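You operate a simulated robot arm through the tools that you are given. There is no shell and no other tool. Be economical: measure what you need, move in short steps, check, and stop when the job is done.

The job below is to be done with a simulated robot arm. You get a single attempt, and the scene is never put back.

TASK
Give the cone in the grease nest 2 strokes at dose 2 and stand it in kit tray T2.
Fine: CONE pocket; dose dial back on 0; spill no grease.
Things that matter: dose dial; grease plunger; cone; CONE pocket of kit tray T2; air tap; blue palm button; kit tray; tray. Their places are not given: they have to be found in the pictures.

The check looks at the end state, three seconds after you hand in, the way a careful person would. Anything else that was tipped, shoved, dropped, spilled or broken makes it a failure.

THE ROBOT
A 7-joint arm with a two-finger parallel gripper, fixed in place. Base frame: the origin is at the foot of the arm, x ahead of it, y to its left, z up; the work surface is at about z = 0.94. Lengths are in m, angles in degrees, forces in N, time in s.
Its first joint turns from -166.0 to 166.0 degrees. Payload 4.4 kg.
Tool frame: the origin (TCP) lies between the finger pads and is the grasp point; the fingertips stand 0.023 m ahead of it; z points along the fingers, y is the line along which they close. The gripper opens to 0.094 m. The fingers are 0.038 m wide and 0.01 m thick; the gripper's body (0.054 by 0.096 m) begins 0.039 m behind the TCP.
Orientation is that of the tool frame in the base frame, as a unit quaternion [x, y, z, w]. With the fingers straight down and closing along the base's y, the tool's x points along the base's -x, its y along +y and its z along -z.

THE INTERFACE
- The arm moves only by the tool nudge_tool. Its argument "deltas" is a list of rows, each an object of numbers (a shift or turn left out is 0, a gripper value left out holds the last): "x", "y", "z": the shift along the tool's x, y, z in m; "rx", "ry", "rz": the turn, a rotation vector about the tool's x, y, z in degrees. In form: [{"x": .., "y": .., "z": .., "rx": .., "ry": .., "rz": ..}, ...]. A call has 1 to 10 rows; each row shifts and turns the commanded pose from where the row before left it, along the tool's axes as they then stand. "grip" is the finger opening in m, from 0 to 0.094, set as the call begins (left out, the last holds). Rows are played at 5 a second. More than 0.05 m and 8.6 degrees between two rows, or a gripper value outside its range, and nothing of the call is played. Where a pose cannot be reached the arm comes as near as it can. A force on the tool above 90 N (or 10 N above the force at the start of the call, whichever is more), or a blocked arm, ends the call early, and 0.2 s more pass. Each finger travels about 0.072 m/s and halts on what it meets, pressing with about 43 N; the grip force reading is that of the motor and also rises with nothing between the fingers. The clock runs only during rows and for 0.2 s after the last one: add rows that do not move to give the fingers time. The reply holds the time, the measured pose of the TCP, the force on the tool along the base axes, the opening and the grip force, in the units named above and with some noise.
- Cameras (640 x 400 px; columns grow to the right, rows downward): "scene" is fixed at [0.3989, 0.6502, 1.5279]; the picture's right is [-0.94, -0.35, 0.00], its down [-0.24, 0.64, -0.73] and it looks along [0.26, -0.69, -0.68] (base axes); focal length 214 px, centre (320, 200). "wrist" rides on the gripper at [0.086, 0.016, -0.074] in the tool frame; the picture's right is [-0.18, 0.98, 0.00], its down [-0.58, -0.11, -0.81] and it looks along [-0.79, -0.15, 0.59] (tool axes); focal length 243 px, centre (320, 200).
- snapshot(camera): a new picture of that camera. No time passes.
- point_at(camera, pixels): for up to 12 pixels [column, row] of the newest picture of that camera ("zoom" is the newest enlarged one), the place [x, y, z] in the base frame of the surface seen there, good to about 0.002 m. No time passes.
- inspect(camera, box): a new picture of the part [left, top, right, bottom] of that camera's present view, enlarged. No time passes.
- close_job(): hands the job in; it is judged then, once.

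Work in short steps. Measure before you move; look again where a grasp or a placing could have gone wrong, and mend it. You have 80 turns and 54 pictures in all, those below and enlarged ones among them. Open the gripper and draw the arm clear of the work before you hand the job in, unless the task says otherwise; then end with one line.

The tools are called after "Request:" as name(argument=value, ...) on one line, values as JSON. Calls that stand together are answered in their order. nudge_tool: Moves the arm, as the interface text tells. Its arguments: {"type":"object","properties":{"deltas":{"type":"array","items":{"type":"object","properties":{"x":{"type":"number"},"y":{"type":"number"},"z":{"type":"number"},"rx":{"type":"number"},"ry":{"type":"number"},"rz":{"type":"number"}}}},"grip":{"type":"number"}},"required":["deltas"]} The other tools are called the same way: snapshot (camera) takes a picture; point_at (camera, pixels) gives the place of the surface under pixels of a picture; inspect (camera, box) takes an enlarged picture of a part of a camera's view; close_job () hands the job in.

At the start:

```text
t: 0.0
tcp_pos: [0.7865, 0.1823, 1.3653]
tool_rot: [-0.001, 1.0, 0.0, 0.0]
ft_force: [0.0, -0.1, 0.0]
width: 0.0941
grip_force: 0.0
```

scene: 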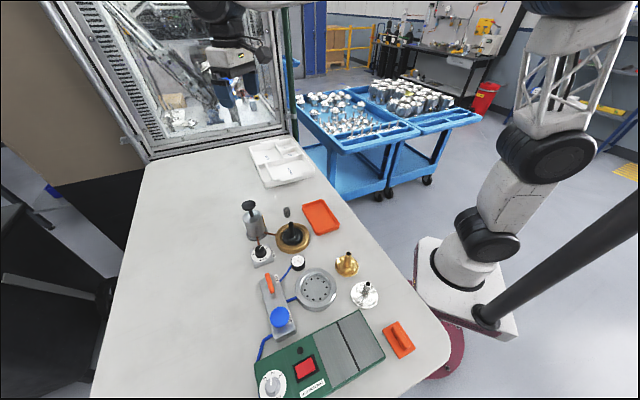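
wrist: 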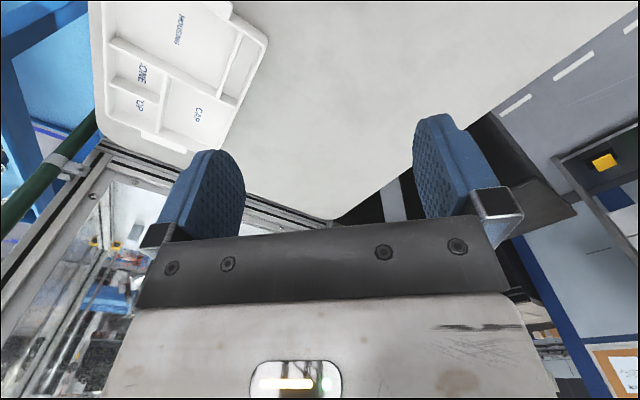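

The scene shows a bench with several devices around pixels (250-380, 200-390). I enlarge the regions to identify them.

Request:
inspect(camera="scene", box=[220, 190, 350, 272])

Request:
inspect(camera="scene", box=[240, 250, 420, 400])

Request:
inspect(camera="scene", box=[235, 125, 335, 195])

```text
4.88 times, centred on (285, 231) of scene
```

zoom: 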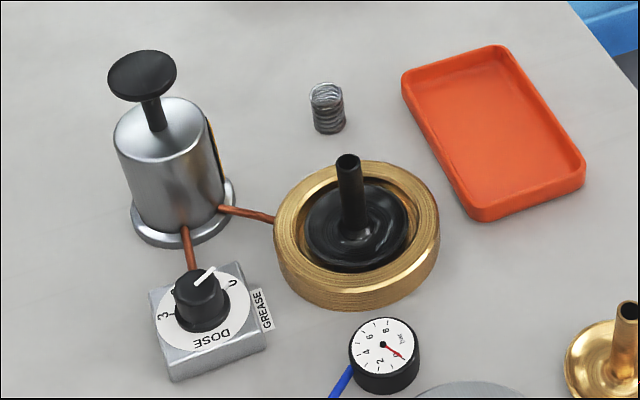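

```text
2.67 times, centred on (330, 325) of scene
```

zoom: 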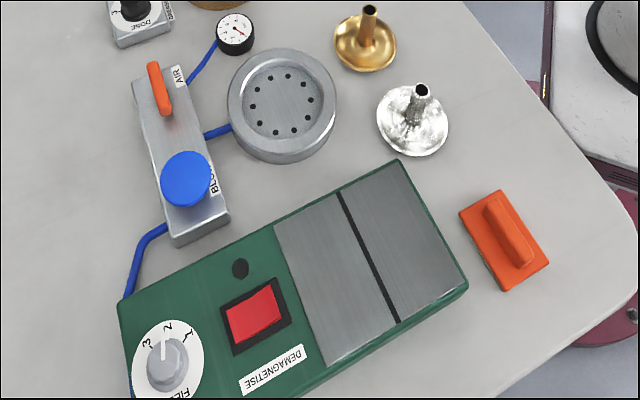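

```text
5.71 times, centred on (285, 160) of scene
```

zoom: 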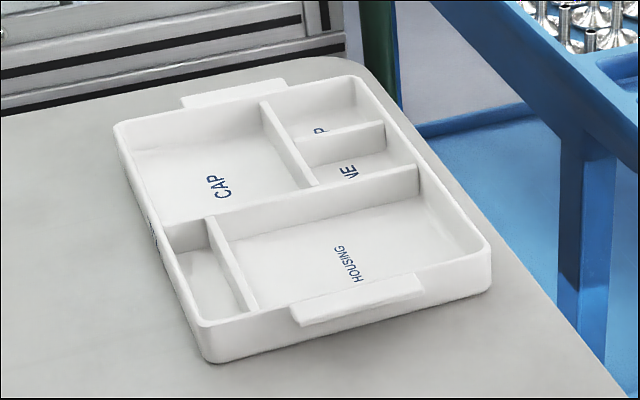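

I need coordinates for the grease station, so I take a fresh enlargement of it before measuring.

Request:
inspect(camera="scene", box=[230, 192, 330, 272])

```text
5.00 times, centred on (280, 232) of scene
```

zoom: 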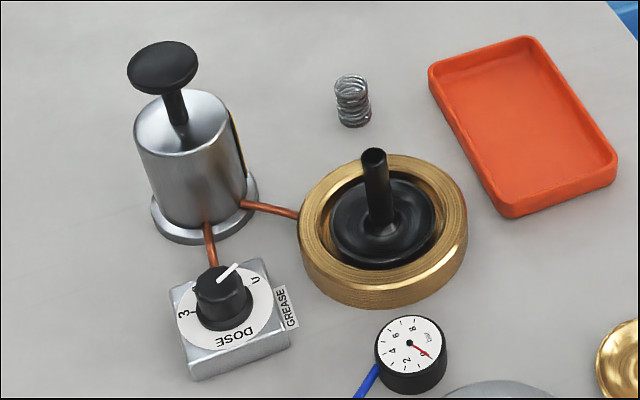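

The dial centre is near zoom (222,290), the plunger cap (163,65) and the cone stem (375,155). I measure these points and the brass ring.

Request:
point_at(camera="zoom", pixels=[[163, 68], [140, 65], [190, 62], [215, 280], [237, 266], [374, 154], [377, 218], [345, 245], [310, 200], [460, 205], [270, 330], [205, 135]])

Request:
point_at(camera="scene", pixels=[[258, 150], [290, 145], [285, 170], [310, 172], [263, 183], [280, 317], [272, 284], [297, 262], [120, 330]])

```text
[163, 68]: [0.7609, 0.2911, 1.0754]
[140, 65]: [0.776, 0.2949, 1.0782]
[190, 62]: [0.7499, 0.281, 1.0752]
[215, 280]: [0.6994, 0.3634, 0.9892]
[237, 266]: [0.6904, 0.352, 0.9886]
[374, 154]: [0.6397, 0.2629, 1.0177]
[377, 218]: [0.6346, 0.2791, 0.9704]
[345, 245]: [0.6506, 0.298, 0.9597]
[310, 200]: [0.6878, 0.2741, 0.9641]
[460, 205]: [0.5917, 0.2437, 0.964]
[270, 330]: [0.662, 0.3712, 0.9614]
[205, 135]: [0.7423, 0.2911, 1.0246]
```

```text
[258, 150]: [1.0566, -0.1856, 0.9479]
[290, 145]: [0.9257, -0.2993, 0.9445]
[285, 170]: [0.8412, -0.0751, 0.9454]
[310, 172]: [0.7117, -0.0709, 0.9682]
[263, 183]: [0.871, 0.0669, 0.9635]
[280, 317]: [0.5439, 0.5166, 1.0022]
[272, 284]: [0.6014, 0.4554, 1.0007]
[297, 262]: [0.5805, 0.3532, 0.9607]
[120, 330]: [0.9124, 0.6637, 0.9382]
```

The dial knob is at about (0.697,0.362,0.99), the plunger cap (0.761,0.289,1.076), the cone stem (0.638,0.266,1.018). I move back and down so the wrist camera sees the dial.

Request:
nudge_tool(deltas=[{"x": 0.029, "y": 0.02, "z": 0.018}, {"x": 0.029, "y": 0.02, "z": 0.018}, {"x": 0.029, "y": 0.02, "z": 0.018}, {"x": 0.029, "y": 0.02, "z": 0.018}, {"x": 0.029, "y": 0.02, "z": 0.018}, {"x": 0.029, "y": 0.02, "z": 0.018}, {"x": 0.029, "y": 0.02, "z": 0.018}, {"x": 0.029, "y": 0.02, "z": 0.018}, {"x": 0.029, "y": 0.02, "z": 0.018}, {"x": 0.029, "y": 0.02, "z": 0.018}], grip=0.094)

Request:
snapshot(camera="wrist")

```text
t: 2.2
tcp_pos: [0.4973, 0.3795, 1.1849]
tool_rot: [0.0, 1.0, -0.001, 0.0]
ft_force: [-0.3, -0.2, -0.1]
width: 0.0939
grip_force: 0.1
```

```text
47 pictures are left
```

wrist: 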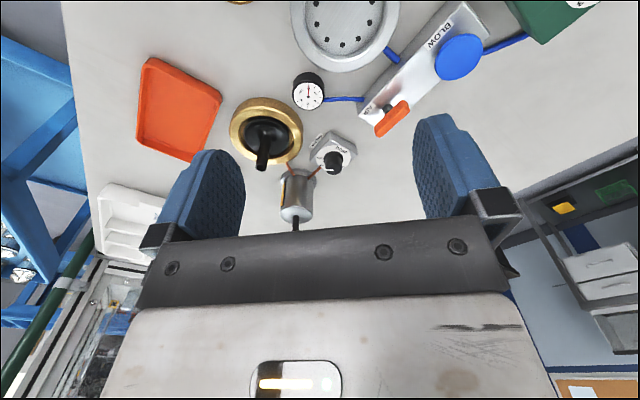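

The wrist view shows the dial near (332,155); I enlarge that and the tap/gauge area.

Request:
inspect(camera="wrist", box=[290, 120, 370, 190])

```text
5.71 times, centred on (330, 155) of wrist
```

zoom: 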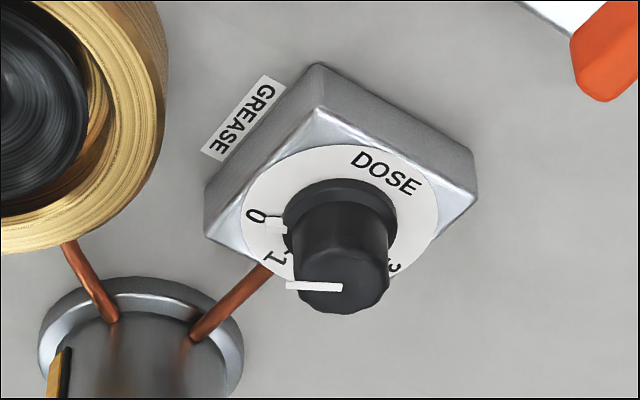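

The pointer is at 0 now; 1 is at (275,260), 3 at (393,267). I measure points on the dial face to get the tick angles.

Request:
point_at(camera="zoom", pixels=[[255, 217], [274, 260], [285, 252], [394, 268], [272, 224], [292, 284], [338, 288], [345, 270], [301, 282], [387, 272], [342, 182], [342, 308]])

Request:
point_at(camera="wrist", pixels=[[263, 160], [263, 135], [244, 128], [302, 128], [264, 98]])

```text
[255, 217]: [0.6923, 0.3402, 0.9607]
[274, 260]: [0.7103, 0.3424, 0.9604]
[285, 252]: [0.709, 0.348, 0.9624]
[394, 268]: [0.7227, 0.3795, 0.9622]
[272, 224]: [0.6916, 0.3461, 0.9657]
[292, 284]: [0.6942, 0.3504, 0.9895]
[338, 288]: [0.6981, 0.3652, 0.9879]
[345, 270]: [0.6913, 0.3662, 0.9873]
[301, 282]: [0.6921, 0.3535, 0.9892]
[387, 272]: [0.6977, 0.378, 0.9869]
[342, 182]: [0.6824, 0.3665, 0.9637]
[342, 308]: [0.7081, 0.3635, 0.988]
```

```text
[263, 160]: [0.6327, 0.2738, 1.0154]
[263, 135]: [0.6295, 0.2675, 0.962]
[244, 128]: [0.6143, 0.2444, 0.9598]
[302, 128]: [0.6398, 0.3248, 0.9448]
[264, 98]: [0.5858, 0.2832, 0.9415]
```

Knob centre is about (0.697,0.3645), top z 0.988, with 0 at about -101°, 1 at -59°, 3 at +30°; so 2 is near -14°. I go above the knob and turn the tool so its fingers close across the pointer.

Request:
nudge_tool(deltas=[{"x": -0.04, "y": -0.003}, {"x": -0.04, "y": -0.003}, {"x": -0.04, "y": -0.003}, {"x": -0.04, "y": -0.003}, {"x": -0.04, "y": -0.003}, {"rz": 8.4}, {"rz": 8.4}, {"rz": 8.4}, {"rz": 8.4}, {"rz": 8.4}], grip=0.06)

Request:
nudge_tool(deltas=[{"rz": 8.4}, {"rz": 8.4}, {"rz": 8.4}, {"rz": 8.4}, {"rz": 8.4}, {"rz": 8.5}, {"rz": 8.5}, {}])

Request:
snapshot(camera="wrist")

```text
t: 4.4
tcp_pos: [0.6973, 0.3657, 1.1858]
tool_rot: [0.36, 0.933, 0.001, 0.0]
ft_force: [0.7, 0.6, 1.2]
width: 0.0601
grip_force: 0.0
```

```text
t: 6.2
tcp_pos: [0.697, 0.3656, 1.1853]
tool_rot: [0.772, 0.636, 0.0, 0.001]
ft_force: [0.1, 0.0, -0.7]
width: 0.0601
grip_force: 0.1
```

```text
45 pictures are left
```

wrist: 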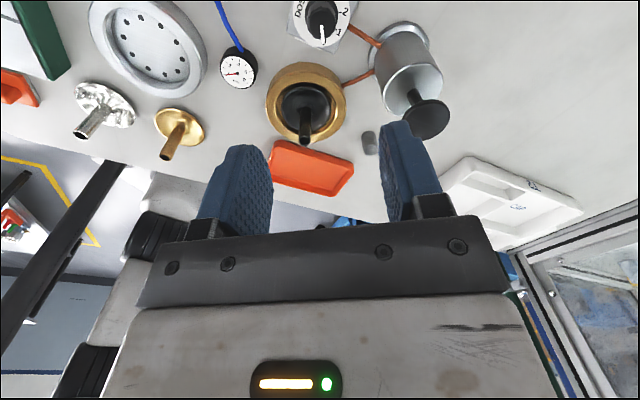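

The dial is at (322,18) in the wrist view, with 1 and 2 visible from this side. I enlarge it and measure tick angles.

Request:
inspect(camera="wrist", box=[282, 0, 362, 50])

```text
8.00 times, centred on (322, 25) of wrist
```

zoom: 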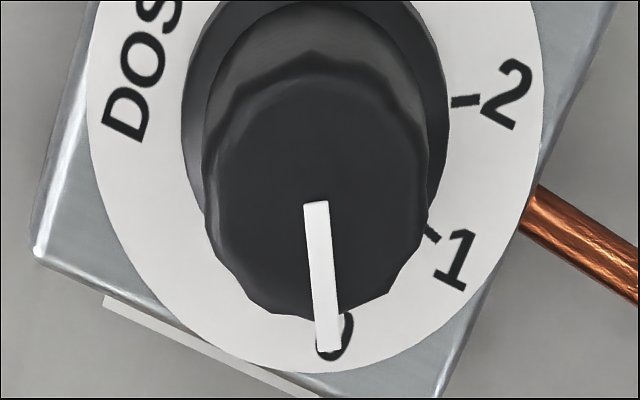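

The pointer runs from (316,205) to (328,350), overlying the 0; ticks 2 at (465,101) and 1 at (431,234). I measure these.

Request:
point_at(camera="zoom", pixels=[[472, 100], [453, 102], [435, 239], [428, 231], [316, 205], [328, 345], [320, 90], [215, 190], [420, 190], [320, 310], [240, 150], [400, 150]])

```text
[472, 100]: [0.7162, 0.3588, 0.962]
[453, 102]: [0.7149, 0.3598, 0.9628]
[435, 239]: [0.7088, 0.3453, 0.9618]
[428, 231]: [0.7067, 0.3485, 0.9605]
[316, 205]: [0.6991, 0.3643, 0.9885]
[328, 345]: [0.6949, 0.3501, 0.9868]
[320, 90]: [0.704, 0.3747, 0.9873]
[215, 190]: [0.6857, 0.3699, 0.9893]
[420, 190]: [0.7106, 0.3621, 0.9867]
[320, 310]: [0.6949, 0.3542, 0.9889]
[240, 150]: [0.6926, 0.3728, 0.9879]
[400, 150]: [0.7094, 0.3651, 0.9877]
```

The ticks are 44–45° apart, so 0 to 2 is a 90° turn counter-clockwise seen from above. I descend around the knob (open 0.06) to TCP z 0.991.

Request:
nudge_tool(deltas=[{"y": 0.0016, "z": 0.04}, {"z": 0.04}, {"z": 0.04}, {"z": 0.03}, {"z": 0.02}, {"z": 0.014}, {"z": 0.01}, {}], grip=0.06)

Request:
snapshot(camera="wrist")

```text
t: 8.0
tcp_pos: [0.6987, 0.3658, 0.991]
tool_rot: [0.771, 0.637, 0.0, 0.0]
ft_force: [0.5, -0.4, 0.5]
width: 0.0602
grip_force: 0.1
```

```text
43 pictures are left
```

wrist: 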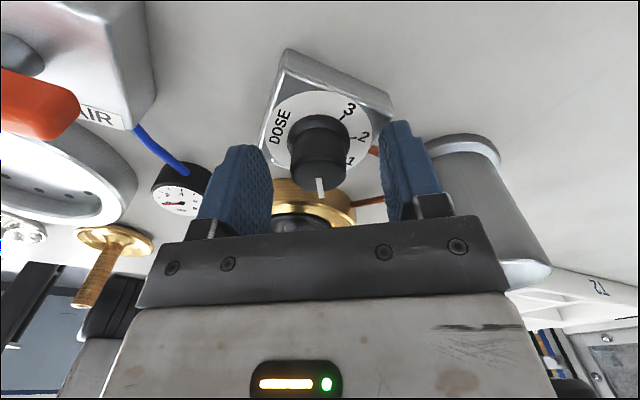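

The knob sits between the fingers at (320,160) and the tray's T2 label shows at (600,290). I close on the knob, then turn it +90° in base (tool rz negative).

Request:
nudge_tool(deltas=[{}, {}, {}, {}, {}], grip=0.02)

Request:
nudge_tool(deltas=[{"rz": -8}, {"rz": -8}, {"rz": -8}, {"rz": -8}, {"rz": -8}, {"rz": -4}, {}])

Request:
snapshot(camera="wrist")

```text
t: 9.2
tcp_pos: [0.6981, 0.3643, 0.9918]
tool_rot: [0.772, 0.636, 0.0, 0.0]
ft_force: [-30.1, 2.6, 5.2]
width: 0.0297
grip_force: 44.9
```

```text
t: 10.8
tcp_pos: [0.6978, 0.3654, 0.992]
tool_rot: [0.476, 0.879, 0.0, 0.001]
ft_force: [-22.6, 8.1, 30.1]
width: 0.0297
grip_force: 45.1
```

```text
42 pictures are left
```

wrist: 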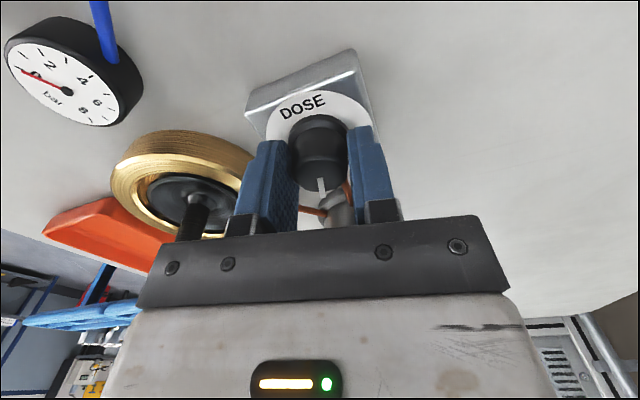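

The knob turns with the fingers (pointer still centred at (320,185)); 44° done. I continue to 90°.

Request:
nudge_tool(deltas=[{"rz": -8}, {"rz": -8}, {"rz": -8}, {"rz": -8}, {"rz": -8}, {"rz": -5.5}, {}])

Request:
nudge_tool(deltas=[{}, {}, {}, {}], grip=0.06)

Request:
snapshot(camera="wrist")

```text
t: 12.4
tcp_pos: [0.6985, 0.3652, 0.9899]
tool_rot: [0.1, 0.995, 0.0, -0.001]
ft_force: [-13.2, -8.0, 37.0]
width: 0.0292
grip_force: 45.5
```

```text
t: 13.4
tcp_pos: [0.6986, 0.3668, 0.9904]
tool_rot: [0.101, 0.995, 0.0, 0.0]
ft_force: [0.9, -0.3, -0.1]
width: 0.06
grip_force: 0.1
```

```text
41 pictures are left
```

wrist: 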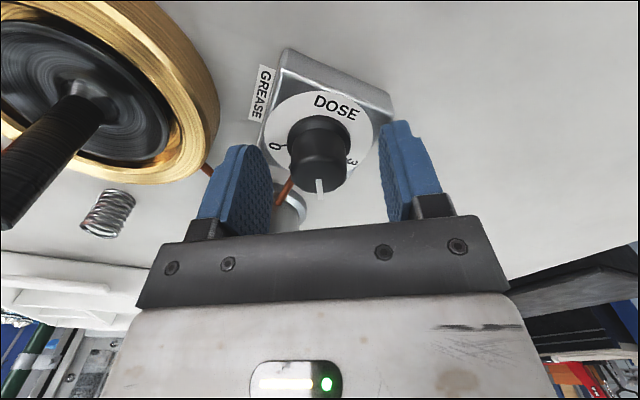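

The pointer now points between 0 and 3, toward 2. I rise clear and verify from the scene camera.

Request:
nudge_tool(deltas=[{"z": -0.02}, {"z": -0.04}, {"z": -0.05}, {"z": -0.05}, {"z": -0.04}, {}])

Request:
inspect(camera="scene", box=[230, 192, 330, 272])

Request:
inspect(camera="wrist", box=[282, 0, 362, 50])

```text
t: 14.8
tcp_pos: [0.6973, 0.3658, 1.1916]
tool_rot: [0.101, 0.995, 0.0, 0.0]
ft_force: [-0.2, -0.1, -0.2]
width: 0.0599
grip_force: 0.1
```

```text
5.00 times, centred on (280, 232) of scene
```

zoom: 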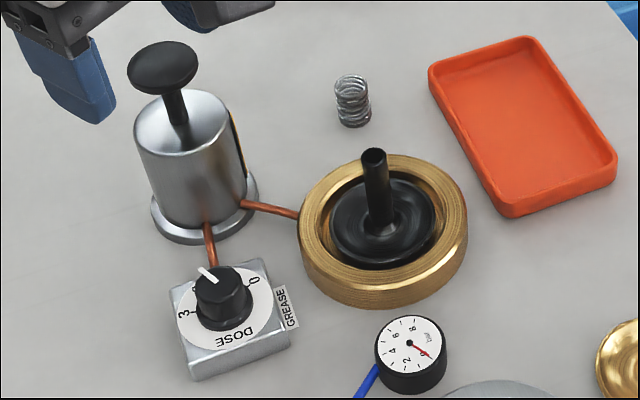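

```text
8.00 times, centred on (322, 25) of wrist
```

zoom: 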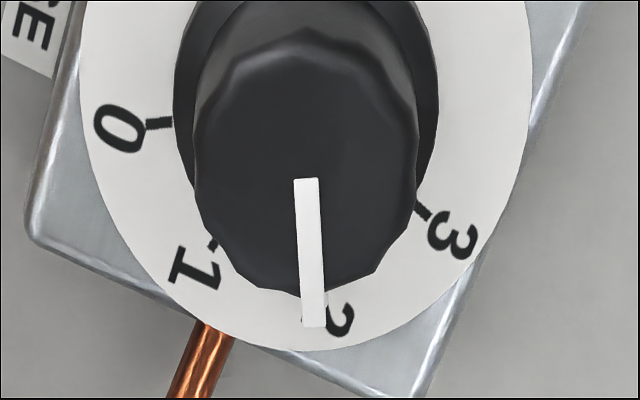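

The pointer covers the 2. I check its angle numerically against the -18° tick.

Request:
point_at(camera="zoom", pixels=[[306, 185], [313, 315], [160, 124], [214, 245], [424, 214], [200, 150], [412, 150]])

Request:
point_at(camera="scene", pixels=[[263, 206], [258, 205], [268, 205], [263, 202]])

```text
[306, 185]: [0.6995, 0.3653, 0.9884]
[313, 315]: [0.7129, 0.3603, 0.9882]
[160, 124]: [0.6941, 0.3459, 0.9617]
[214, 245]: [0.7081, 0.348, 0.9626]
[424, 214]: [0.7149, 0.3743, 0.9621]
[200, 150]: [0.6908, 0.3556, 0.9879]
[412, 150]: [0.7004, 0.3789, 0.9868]
```

```text
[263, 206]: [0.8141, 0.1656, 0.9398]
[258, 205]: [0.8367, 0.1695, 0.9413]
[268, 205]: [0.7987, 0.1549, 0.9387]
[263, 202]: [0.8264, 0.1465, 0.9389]
```

The pointer is at about -18°, on the 2 tick. Next I measure the plunger cap accurately with a tight enlargement.

Request:
inspect(camera="scene", box=[233, 194, 273, 219])

```text
16.00 times, centred on (253, 206) of scene
```

zoom: 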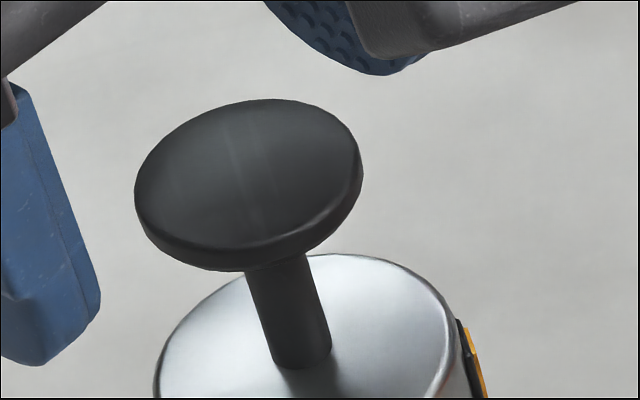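

The cap's top ellipse spans (135–360, 100–248) in the zoom; I sample centre and edges, plus the rod foot.

Request:
point_at(camera="zoom", pixels=[[247, 173], [145, 195], [350, 150], [262, 106], [235, 240], [300, 355], [290, 262], [380, 275], [170, 375]])

```text
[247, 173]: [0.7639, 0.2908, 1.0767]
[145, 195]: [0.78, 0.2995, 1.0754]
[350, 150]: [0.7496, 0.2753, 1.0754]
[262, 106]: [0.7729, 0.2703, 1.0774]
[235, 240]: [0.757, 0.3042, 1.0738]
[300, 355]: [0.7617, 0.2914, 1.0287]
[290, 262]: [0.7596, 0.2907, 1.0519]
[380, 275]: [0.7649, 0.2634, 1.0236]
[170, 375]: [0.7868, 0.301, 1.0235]
```

Cap centre is (0.7645,0.2875), top z 1.076. I close the fingers and place the tips about 2 cm above it.

Request:
nudge_tool(deltas=[{"x": -0.0271, "y": -0.021}, {"x": -0.0271, "y": -0.021}, {"x": -0.0271, "y": -0.021}, {"z": 0.025}, {"z": 0.025}, {"z": 0.02}, {}], grip=0.0)

Request:
inspect(camera="scene", box=[213, 184, 293, 234])

```text
t: 16.4
tcp_pos: [0.7647, 0.2873, 1.1214]
tool_rot: [0.1, 0.995, 0.0, 0.0]
ft_force: [-0.4, 0.1, 0.1]
width: 0.0
grip_force: 42.2
```

```text
8.00 times, centred on (253, 209) of scene
```

zoom: 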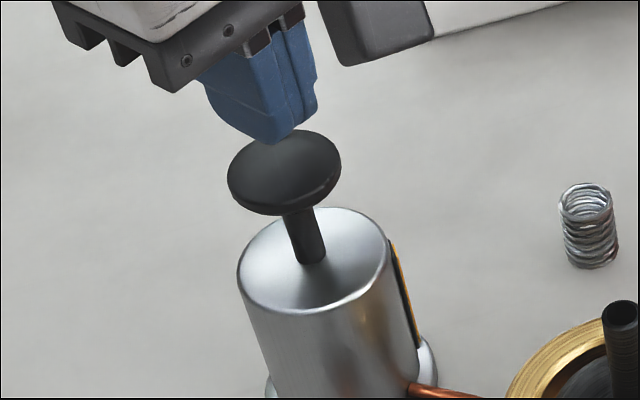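

The closed tips are above the cap centre. I press down gradually, watching the force.

Request:
nudge_tool(deltas=[{"z": 0.01}, {"z": 0.01}, {"z": 0.008}, {"z": 0.006}, {"z": 0.006}, {}])

Request:
inspect(camera="scene", box=[213, 184, 293, 234])

```text
t: 17.8
tcp_pos: [0.765, 0.2875, 1.0813]
tool_rot: [0.1, 0.995, 0.0, -0.001]
ft_force: [0.4, -5.9, 5.8]
width: 0.0
grip_force: 42.6
```

```text
8.00 times, centred on (253, 209) of scene
```

zoom: 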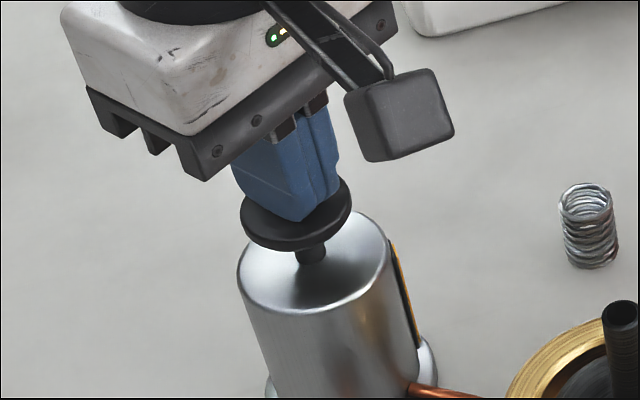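

The cap is down ~18 mm with only ~6 N. I continue slowly to the stop.

Request:
nudge_tool(deltas=[{"z": 0.004}, {"z": 0.004}, {"z": 0.004}, {"z": 0.004}, {"z": 0.004}, {}])

```text
t: 18.7
tcp_pos: [0.7674, 0.2875, 1.0771]
tool_rot: [0.1, 0.995, 0.003, 0.006]
ft_force: [0.2, 2.4, 10.0]
width: 0.0
grip_force: 42.6
stopped in row 4: the force on the tool passed its limit (the readings are from after the stop); the commanded pose is now the measured one
```

The force limit tripped at TCP z 1.077: end of travel (~22 mm). I raise off and check that the plunger returns and how the cone looks.

Request:
nudge_tool(deltas=[{"z": -0.005}, {"z": -0.01}, {"z": -0.015}, {"z": -0.014}, {}, {}])

Request:
inspect(camera="scene", box=[230, 184, 330, 264])

```text
t: 20.1
tcp_pos: [0.7637, 0.2869, 1.1203]
tool_rot: [0.1, 0.995, 0.003, 0.003]
ft_force: [-0.5, 0.3, 0.4]
width: 0.0003
grip_force: 42.1
```

```text
5.00 times, centred on (280, 224) of scene
```

zoom: 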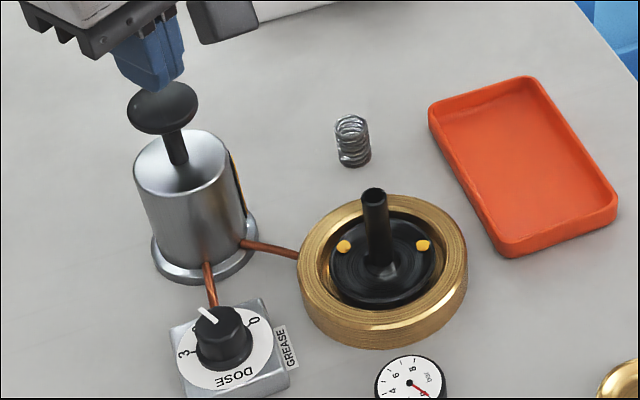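

Stroke one worked: two yellow grease dots at (343,246) and (422,245), and the plunger is back up. Second stroke now.

Request:
nudge_tool(deltas=[{"z": 0.01}, {"z": 0.01}, {"z": 0.008}, {"z": 0.006}, {"z": 0.005}, {}])

Request:
nudge_tool(deltas=[{"z": 0.004}, {"z": 0.004}, {"z": 0.004}, {"z": 0.004}, {}])

Request:
nudge_tool(deltas=[{"z": -0.005}, {"z": -0.01}, {"z": -0.015}, {"z": -0.02}, {"z": -0.03}, {"z": -0.03}, {}])

Request:
inspect(camera="scene", box=[230, 184, 330, 264])

```text
t: 21.5
tcp_pos: [0.7647, 0.2886, 1.0807]
tool_rot: [0.1, 0.995, 0.002, 0.005]
ft_force: [2.0, 3.9, 7.5]
width: 0.0
grip_force: 42.4
```

```text
t: 22.3
tcp_pos: [0.7674, 0.2893, 1.0774]
tool_rot: [0.1, 0.995, 0.004, 0.008]
ft_force: [-0.1, 0.8, 9.8]
width: 0.0001
grip_force: 42.1
stopped in row 4: the force on the tool passed its limit (the readings are from after the stop); the commanded pose is now the measured one
```

```text
t: 23.9
tcp_pos: [0.7643, 0.2882, 1.189]
tool_rot: [0.1, 0.995, 0.003, 0.008]
ft_force: [0.5, 0.6, 0.1]
width: 0.0
grip_force: 42.4
```

```text
5.00 times, centred on (280, 224) of scene
```

zoom: 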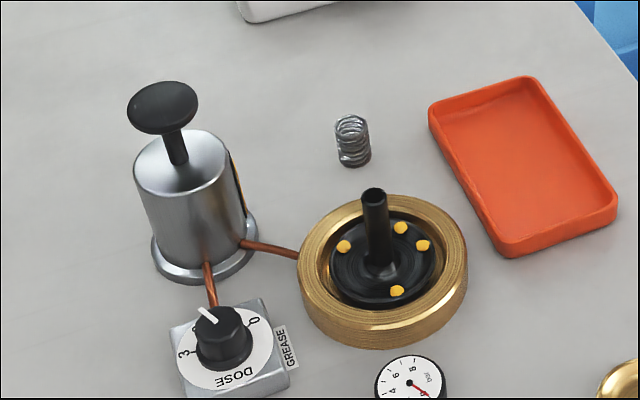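

Two strokes give four dots, all on the cone. Now I level the tool slightly and go back over the dose dial, opening to 0.06.

Request:
nudge_tool(deltas=[{"rx": 0.44, "ry": 0.88}, {"x": 0.0266, "y": 0.0207}, {"x": 0.0266, "y": 0.0207}, {"x": 0.0266, "y": 0.0207}, {"z": 0.04}, {"z": 0.04}, {}], grip=0.06)

Request:
nudge_tool(deltas=[{"z": 0.04}, {"z": 0.03}, {"z": 0.025}, {"z": 0.013}, {"z": 0.01}, {}])

Request:
snapshot(camera="wrist")

```text
t: 25.5
tcp_pos: [0.6981, 0.3647, 1.1063]
tool_rot: [0.1, 0.995, 0.001, -0.001]
ft_force: [-0.1, -0.1, 0.0]
width: 0.0598
grip_force: 0.1
```

```text
t: 26.9
tcp_pos: [0.6997, 0.3634, 0.9886]
tool_rot: [0.1, 0.995, 0.001, -0.001]
ft_force: [-0.1, 0.2, 0.4]
width: 0.0599
grip_force: 0.1
```

```text
33 pictures are left
```

wrist: 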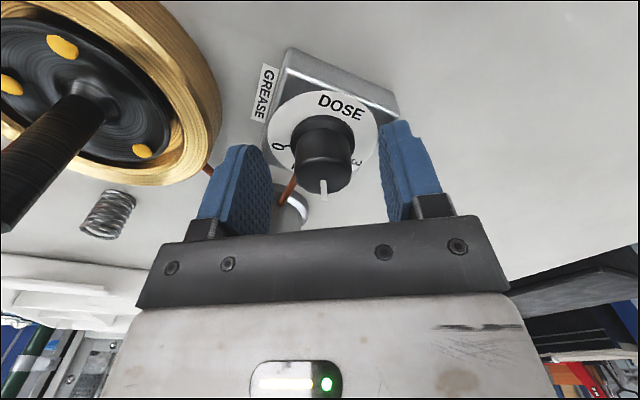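

The knob is between the fingers. I make a small centring shift, close, and turn -90° (tool rz positive).

Request:
nudge_tool(deltas=[{"y": 0.0018, "x": 0.0008, "z": -0.002}, {}, {}, {}, {}], grip=0.02)

Request:
nudge_tool(deltas=[{"rz": 8}, {"rz": 8}, {"rz": 8}, {"rz": 8}, {"rz": 8}, {"rz": 5}, {}])

Request:
nudge_tool(deltas=[{"rz": 8}, {"rz": 8}, {"rz": 8}, {"rz": 8}, {"rz": 8}, {"rz": 4}, {}])

Request:
nudge_tool(deltas=[{}, {}, {}, {}], grip=0.06)

Request:
nudge_tool(deltas=[{"z": -0.02}, {"z": -0.04}, {"z": -0.05}, {"z": -0.05}, {"z": -0.04}, {}])

Request:
inspect(camera="wrist", box=[282, 0, 362, 50])

```text
t: 28.1
tcp_pos: [0.6985, 0.3652, 0.9906]
tool_rot: [0.101, 0.995, 0.0, -0.001]
ft_force: [-8.1, -34.5, 2.2]
width: 0.0296
grip_force: 45.2
```

```text
t: 29.9
tcp_pos: [0.6981, 0.3663, 0.9902]
tool_rot: [0.474, 0.881, 0.0, -0.002]
ft_force: [-19.6, -15.3, 12.6]
width: 0.0292
grip_force: 44.9
stopped in row 7: the force on the tool passed its limit (the readings are from after the stop); the commanded pose is now the measured one
```

```text
t: 31.5
tcp_pos: [0.6972, 0.3659, 0.9885]
tool_rot: [0.769, 0.64, 0.0, -0.002]
ft_force: [-28.8, -23.0, 13.2]
width: 0.0291
grip_force: 45.9
```

```text
t: 32.5
tcp_pos: [0.6994, 0.3665, 0.9895]
tool_rot: [0.77, 0.638, 0.001, -0.002]
ft_force: [0.4, 0.2, -0.2]
width: 0.0601
grip_force: 0.0
```

```text
t: 33.9
tcp_pos: [0.6982, 0.3635, 1.1914]
tool_rot: [0.77, 0.638, -0.001, -0.002]
ft_force: [0.0, 0.5, 0.4]
width: 0.0598
grip_force: 0.1
```

```text
8.00 times, centred on (322, 25) of wrist
```

zoom: 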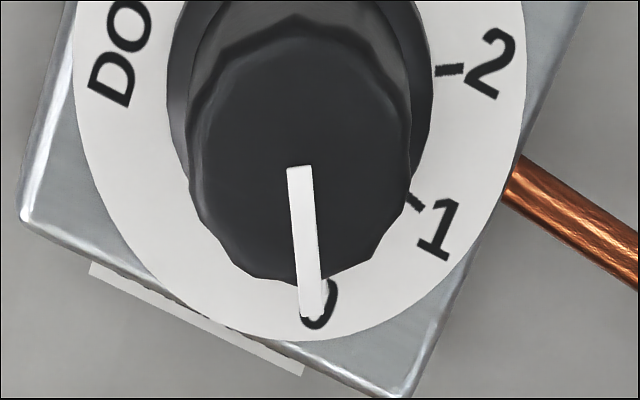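

The pointer is back on 0 (same appearance as at the start). Now I measure the cone's stem and the tray pockets.

Request:
inspect(camera="scene", box=[264, 209, 320, 244])

```text
11.43 times, centred on (292, 226) of scene
```

zoom: 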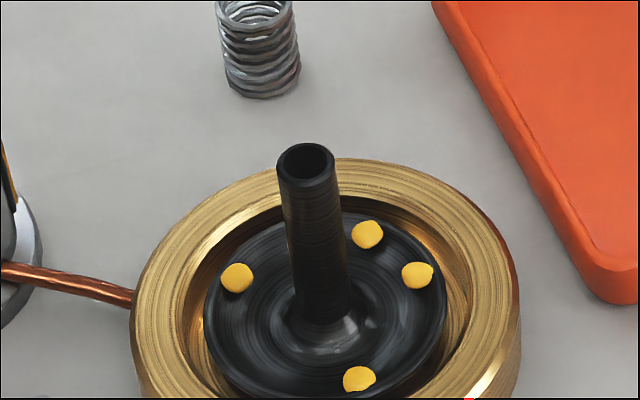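

The stem's rim is at (306,163) with edges (279,165) and (333,163); I measure the rim, stem foot, dots and flange edges.

Request:
point_at(camera="zoom", pixels=[[280, 168], [333, 165], [305, 145], [307, 183], [298, 300], [345, 300], [320, 315], [237, 277], [360, 379], [215, 300], [440, 320], [150, 290]])

Request:
inspect(camera="scene", box=[240, 128, 328, 194])

```text
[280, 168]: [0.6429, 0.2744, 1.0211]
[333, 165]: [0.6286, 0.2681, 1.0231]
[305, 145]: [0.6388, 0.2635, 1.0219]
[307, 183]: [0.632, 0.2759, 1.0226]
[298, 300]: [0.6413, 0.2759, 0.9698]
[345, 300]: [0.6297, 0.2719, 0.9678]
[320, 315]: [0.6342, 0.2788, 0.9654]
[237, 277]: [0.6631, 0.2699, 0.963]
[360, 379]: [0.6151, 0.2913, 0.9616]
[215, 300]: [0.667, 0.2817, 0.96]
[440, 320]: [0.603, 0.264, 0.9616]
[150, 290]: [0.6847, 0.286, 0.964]
```

```text
6.06 times, centred on (284, 161) of scene
```

zoom: 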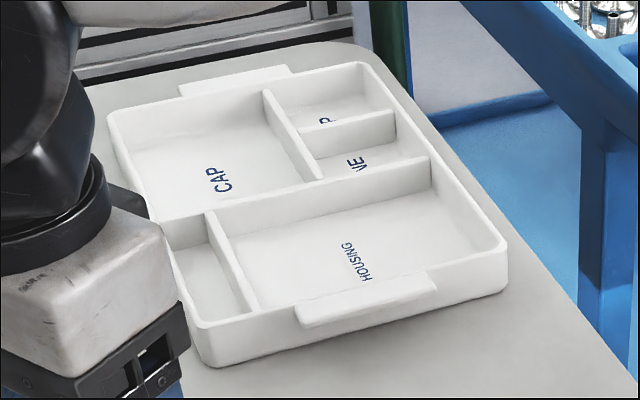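

Stem centre is ≈(0.6355,0.270), rim z 1.022, diameter ~13 mm. I now measure the CONE pocket's walls in the tray.

Request:
point_at(camera="zoom", pixels=[[322, 178], [428, 160], [300, 131], [393, 114], [323, 158], [420, 152], [397, 138], [362, 166], [385, 150], [440, 156], [408, 110], [376, 172]])

```text
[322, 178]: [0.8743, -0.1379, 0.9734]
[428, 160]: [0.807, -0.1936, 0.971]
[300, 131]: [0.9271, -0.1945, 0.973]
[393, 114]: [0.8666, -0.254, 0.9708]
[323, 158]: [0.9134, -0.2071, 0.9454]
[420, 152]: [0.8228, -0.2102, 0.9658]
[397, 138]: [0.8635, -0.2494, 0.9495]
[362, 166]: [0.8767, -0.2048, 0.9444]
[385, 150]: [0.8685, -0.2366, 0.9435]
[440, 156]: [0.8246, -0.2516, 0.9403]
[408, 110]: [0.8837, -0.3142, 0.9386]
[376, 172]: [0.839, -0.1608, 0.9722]
```

The CONE pocket centre is about (0.869,-0.195), floor 0.944, walls 0.972. First I go over the stem at (0.6355,0.270) and check alignment just above it.

Request:
nudge_tool(deltas=[{"x": -0.0259, "y": -0.01105}, {"x": -0.0259, "y": -0.01105}, {"x": -0.0259, "y": -0.01105}, {"x": -0.0259, "y": -0.01105}, {"z": 0.045}, {"z": 0.045}, {"z": 0.045}, {}], grip=0.06)

Request:
snapshot(camera="wrist")

```text
t: 35.7
tcp_pos: [0.6377, 0.2747, 1.0535]
tool_rot: [0.77, 0.638, -0.001, -0.002]
ft_force: [0.3, -0.2, 0.4]
width: 0.0601
grip_force: 0.2
```

```text
29 pictures are left
```

wrist: 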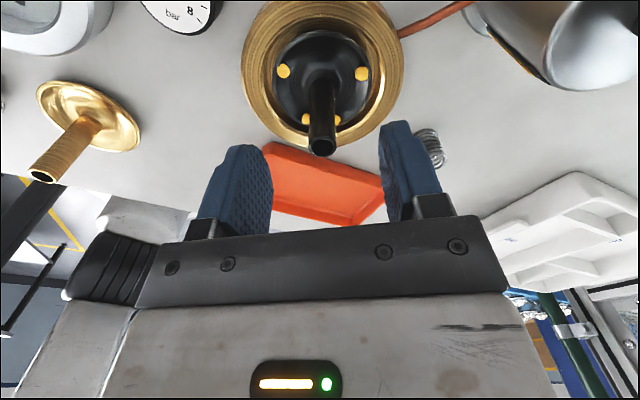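

The stem (320,140) lies between the fingers. I correct by ~5 mm and descend to TCP z 1.016, then close gently.

Request:
nudge_tool(deltas=[{"x": -0.005, "y": -0.0013}, {"z": 0.02}, {"z": 0.0175}, {}])

Request:
nudge_tool(deltas=[{}, {}, {}, {}, {}], grip=0.005)

Request:
snapshot(camera="wrist")

```text
t: 36.7
tcp_pos: [0.6341, 0.269, 1.0169]
tool_rot: [0.769, 0.639, -0.001, -0.001]
ft_force: [0.7, 0.6, -0.6]
width: 0.0602
grip_force: 0.2
```

```text
t: 37.9
tcp_pos: [0.6342, 0.2693, 1.0157]
tool_rot: [0.769, 0.639, 0.0, 0.0]
ft_force: [0.6, 0.8, 0.5]
width: 0.015
grip_force: 43.3
```

```text
28 pictures are left
```

wrist: 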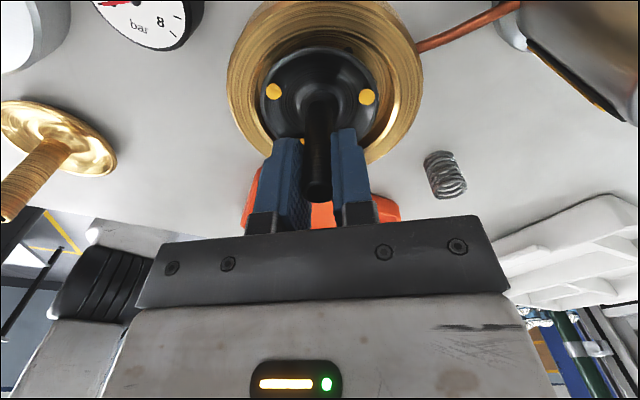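

Gripped the stem at 15 mm width. I lift straight up, slowly at first.

Request:
nudge_tool(deltas=[{"z": -0.005}, {"z": -0.01}, {"z": -0.015}, {"z": -0.03}, {"z": -0.04}, {"z": -0.04}, {"z": -0.04}, {}])

Request:
inspect(camera="scene", box=[230, 165, 342, 245])

Request:
snapshot(camera="wrist")

```text
t: 39.7
tcp_pos: [0.6326, 0.2641, 1.1972]
tool_rot: [0.769, 0.639, -0.002, -0.001]
ft_force: [0.3, -0.3, -1.5]
width: 0.015
grip_force: 43.3
```

```text
5.00 times, centred on (286, 205) of scene
```

zoom: 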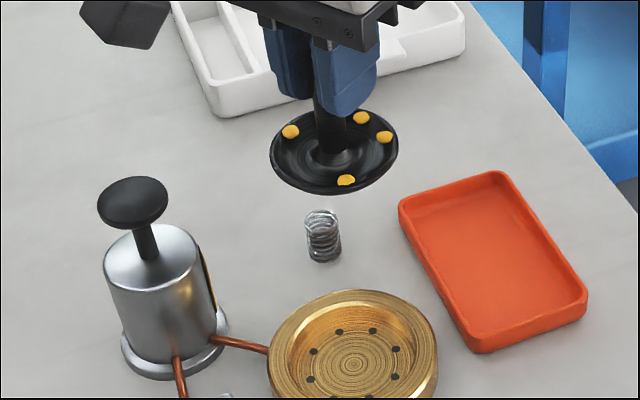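

```text
26 pictures are left
```

wrist: 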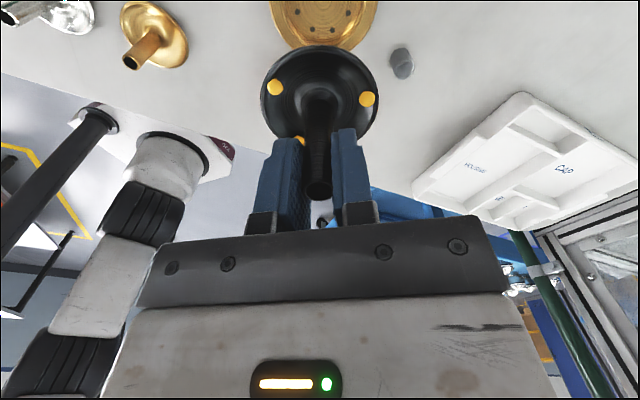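

The cone is held upright with all four dots intact. I measure the flange, then carry it to a viewing standoff in front of the tray.

Request:
point_at(camera="zoom", pixels=[[273, 150], [396, 148], [335, 190], [320, 185], [290, 175]])

Request:
nudge_tool(deltas=[{"x": -0.0218, "y": 0.0272}, {"x": -0.0218, "y": 0.0272}, {"x": -0.0218, "y": 0.0272}, {"x": -0.0218, "y": 0.0272}, {"x": -0.0218, "y": 0.0272}, {"x": -0.0218, "y": 0.0272}, {"x": -0.0218, "y": 0.0272}, {"x": -0.0218, "y": 0.0272}, {"x": -0.0218, "y": 0.0272}, {"x": -0.0218, "y": 0.0272}])

Request:
snapshot(camera="wrist")

```text
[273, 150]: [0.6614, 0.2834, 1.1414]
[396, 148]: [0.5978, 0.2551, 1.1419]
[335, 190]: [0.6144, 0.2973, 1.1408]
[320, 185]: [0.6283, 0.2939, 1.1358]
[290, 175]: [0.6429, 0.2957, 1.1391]
```

```text
t: 41.9
tcp_pos: [0.861, 0.0017, 1.195]
tool_rot: [0.769, 0.64, -0.001, -0.001]
ft_force: [0.1, -0.2, -1.4]
width: 0.0151
grip_force: 43.1
```

```text
25 pictures are left
```

wrist: 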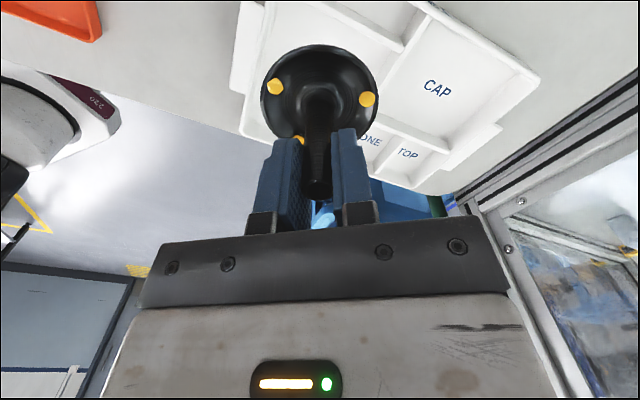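

The CONE pocket is partly hidden behind the cone at (370,145); the flange is ∅≈0.070. I shift sideways and forward for a clear close view of the pocket.

Request:
nudge_tool(deltas=[{"x": -0.02, "y": -0.03}, {"x": -0.02, "y": -0.03}, {"y": -0.02}, {}])

Request:
inspect(camera="wrist", box=[360, 70, 520, 190])

```text
t: 42.9
tcp_pos: [0.7788, -0.0233, 1.1948]
tool_rot: [0.769, 0.639, -0.001, -0.001]
ft_force: [0.2, 0.0, -0.7]
width: 0.0152
grip_force: 43.2
```

```text
3.33 times, centred on (440, 130) of wrist
```

zoom: 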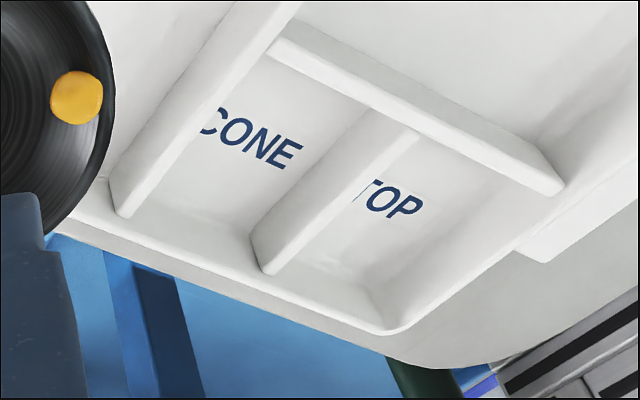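

Walls are visible now. I sample points along the wall tops around the CONE pocket.

Request:
point_at(camera="zoom", pixels=[[200, 115], [210, 120], [190, 105], [180, 130], [340, 210], [330, 190], [350, 215], [325, 75], [335, 88], [180, 265], [190, 255], [200, 270]])

Request:
point_at(camera="zoom", pixels=[[240, 60], [150, 190], [135, 180], [225, 50], [280, 250], [390, 145], [270, 235], [400, 120], [245, 145], [265, 160], [300, 90], [380, 105]])

```text
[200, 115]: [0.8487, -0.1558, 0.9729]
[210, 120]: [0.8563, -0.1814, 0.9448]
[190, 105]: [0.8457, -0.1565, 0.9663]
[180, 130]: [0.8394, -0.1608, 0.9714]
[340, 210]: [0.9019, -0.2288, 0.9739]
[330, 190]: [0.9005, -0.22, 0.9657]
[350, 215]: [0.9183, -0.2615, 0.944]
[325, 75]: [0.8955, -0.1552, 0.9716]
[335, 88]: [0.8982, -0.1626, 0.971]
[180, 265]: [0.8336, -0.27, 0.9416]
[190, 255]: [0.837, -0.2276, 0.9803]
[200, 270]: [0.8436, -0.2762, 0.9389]
```

```text
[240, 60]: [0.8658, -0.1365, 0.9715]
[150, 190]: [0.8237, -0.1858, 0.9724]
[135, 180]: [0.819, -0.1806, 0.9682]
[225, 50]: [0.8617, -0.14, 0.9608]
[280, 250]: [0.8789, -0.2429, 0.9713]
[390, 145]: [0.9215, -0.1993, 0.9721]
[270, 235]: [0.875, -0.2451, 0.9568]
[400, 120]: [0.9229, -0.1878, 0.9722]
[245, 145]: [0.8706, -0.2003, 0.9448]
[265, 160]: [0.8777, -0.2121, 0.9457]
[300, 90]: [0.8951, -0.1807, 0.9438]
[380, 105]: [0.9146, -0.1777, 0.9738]
```

The pocket's inner bounds give a centre of (0.8685,-0.1945) with about 80×84 mm of room for the 70 mm flange. I move above it and descend to just above the walls.

Request:
nudge_tool(deltas=[{"x": -0.0304, "y": 0.0239}, {"x": -0.0304, "y": 0.0239}, {"x": -0.0304, "y": 0.0239}, {"x": -0.0304, "y": 0.0239}, {"x": -0.0304, "y": 0.0239}, {}, {"z": 0.04}, {"z": 0.04}, {"z": 0.04}, {}])

Request:
nudge_tool(deltas=[{"z": 0.02}, {}, {}])

Request:
snapshot(camera="wrist")

Request:
inspect(camera="scene", box=[240, 128, 328, 194])

```text
t: 45.1
tcp_pos: [0.864, -0.1936, 1.0778]
tool_rot: [0.769, 0.639, -0.001, -0.001]
ft_force: [-0.6, 0.3, -1.5]
width: 0.0151
grip_force: 43.3
```

```text
t: 45.9
tcp_pos: [0.8649, -0.1923, 1.0567]
tool_rot: [0.769, 0.639, -0.001, -0.001]
ft_force: [0.3, 0.0, -1.4]
width: 0.015
grip_force: 43.0
```

```text
23 pictures are left
```

wrist: 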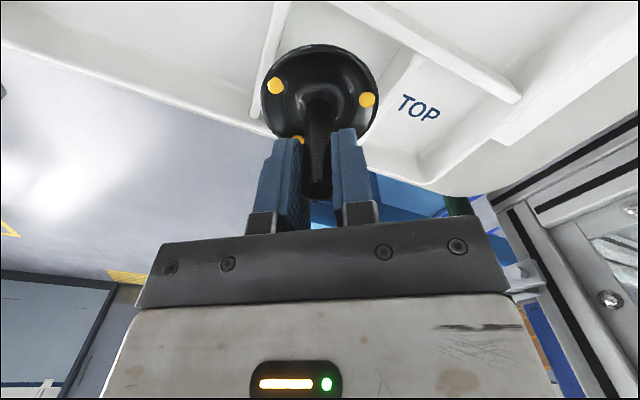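

```text
6.06 times, centred on (284, 161) of scene
```

zoom: 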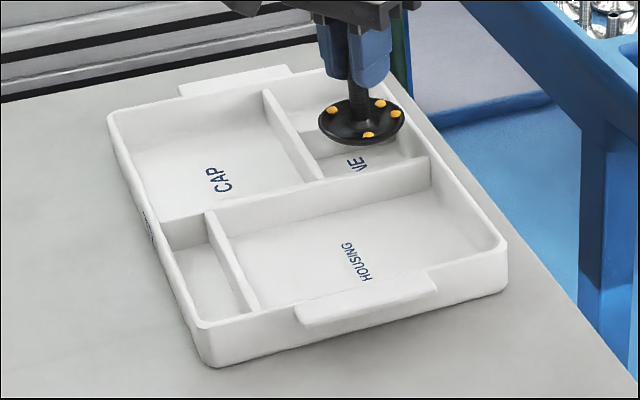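

TCP is ~4 mm short of target; I correct and descend to 1.035 (flange bottom ~0.978).

Request:
nudge_tool(deltas=[{"x": -0.0015, "y": 0.0039}, {"z": 0.011}, {"z": 0.011}, {}, {}])

Request:
inspect(camera="scene", box=[266, 130, 314, 166])

Request:
inspect(camera="wrist", box=[240, 30, 400, 150])

```text
t: 47.1
tcp_pos: [0.8676, -0.1956, 1.0335]
tool_rot: [0.77, 0.639, -0.001, 0.0]
ft_force: [-0.9, 0.0, -1.6]
width: 0.0152
grip_force: 43.2
```

```text
11.11 times, centred on (290, 148) of scene
```

zoom: 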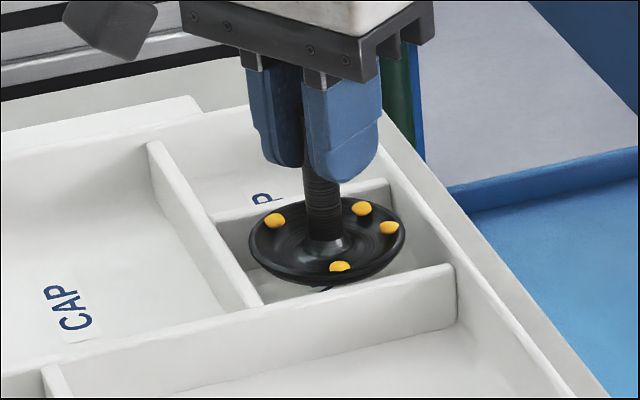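

```text
3.33 times, centred on (320, 90) of wrist
```

zoom: 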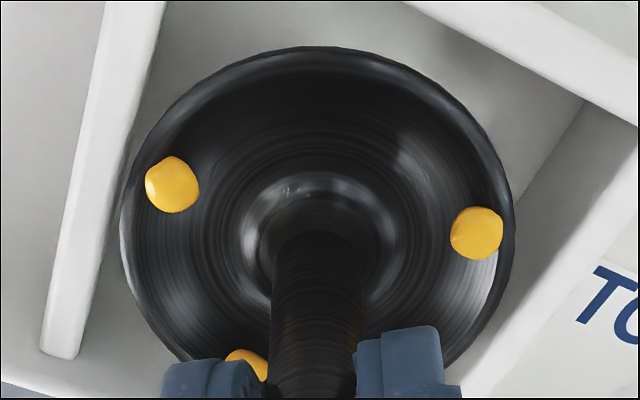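

The flange sits inside the pocket outline in both views. I lower in small steps, watching force.

Request:
nudge_tool(deltas=[{"z": 0.006}, {"z": 0.006}, {"z": 0.005}, {"z": 0.004}, {}])

Request:
nudge_tool(deltas=[{"z": 0.002}, {"z": 0.002}, {"z": 0.002}, {"z": 0.002}, {}])

Request:
inspect(camera="scene", box=[266, 130, 314, 166])

```text
t: 48.3
tcp_pos: [0.8689, -0.195, 1.0132]
tool_rot: [0.769, 0.639, -0.002, -0.002]
ft_force: [0.6, 0.1, -0.6]
width: 0.0149
grip_force: 42.9
```

```text
t: 49.5
tcp_pos: [0.8687, -0.1957, 1.0068]
tool_rot: [0.769, 0.639, 0.001, 0.001]
ft_force: [13.7, -0.3, 44.4]
width: 0.0149
grip_force: 42.9
```

```text
11.11 times, centred on (290, 148) of scene
```

zoom: 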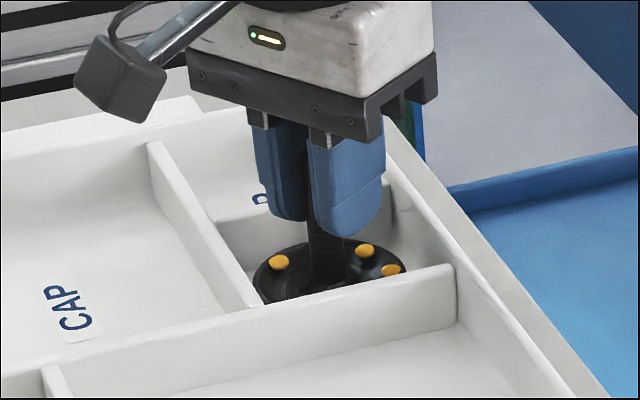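

Contact at TCP z 1.007 with 44 N. I measure rim heights to confirm it rests level on the floor rather than on a wall, and relieve the pressure by 1.5 mm.

Request:
point_at(camera="zoom", pixels=[[258, 275], [285, 297], [300, 245], [398, 275], [355, 245], [325, 280]])

Request:
nudge_tool(deltas=[{"z": -0.0025}, {}, {}])

Request:
inspect(camera="wrist", box=[240, 30, 400, 150])

```text
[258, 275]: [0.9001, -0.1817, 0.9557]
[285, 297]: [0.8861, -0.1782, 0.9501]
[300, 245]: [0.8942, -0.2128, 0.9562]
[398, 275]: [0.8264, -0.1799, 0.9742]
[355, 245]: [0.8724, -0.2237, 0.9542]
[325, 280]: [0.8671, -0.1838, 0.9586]
```

```text
t: 50.3
tcp_pos: [0.8685, -0.195, 1.008]
tool_rot: [0.769, 0.639, -0.001, -0.001]
ft_force: [6.4, -1.7, 22.8]
width: 0.0149
grip_force: 43.2
```

```text
3.33 times, centred on (320, 90) of wrist
```

zoom: 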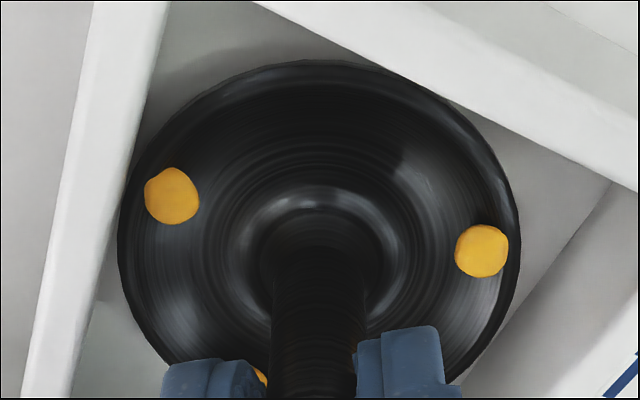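

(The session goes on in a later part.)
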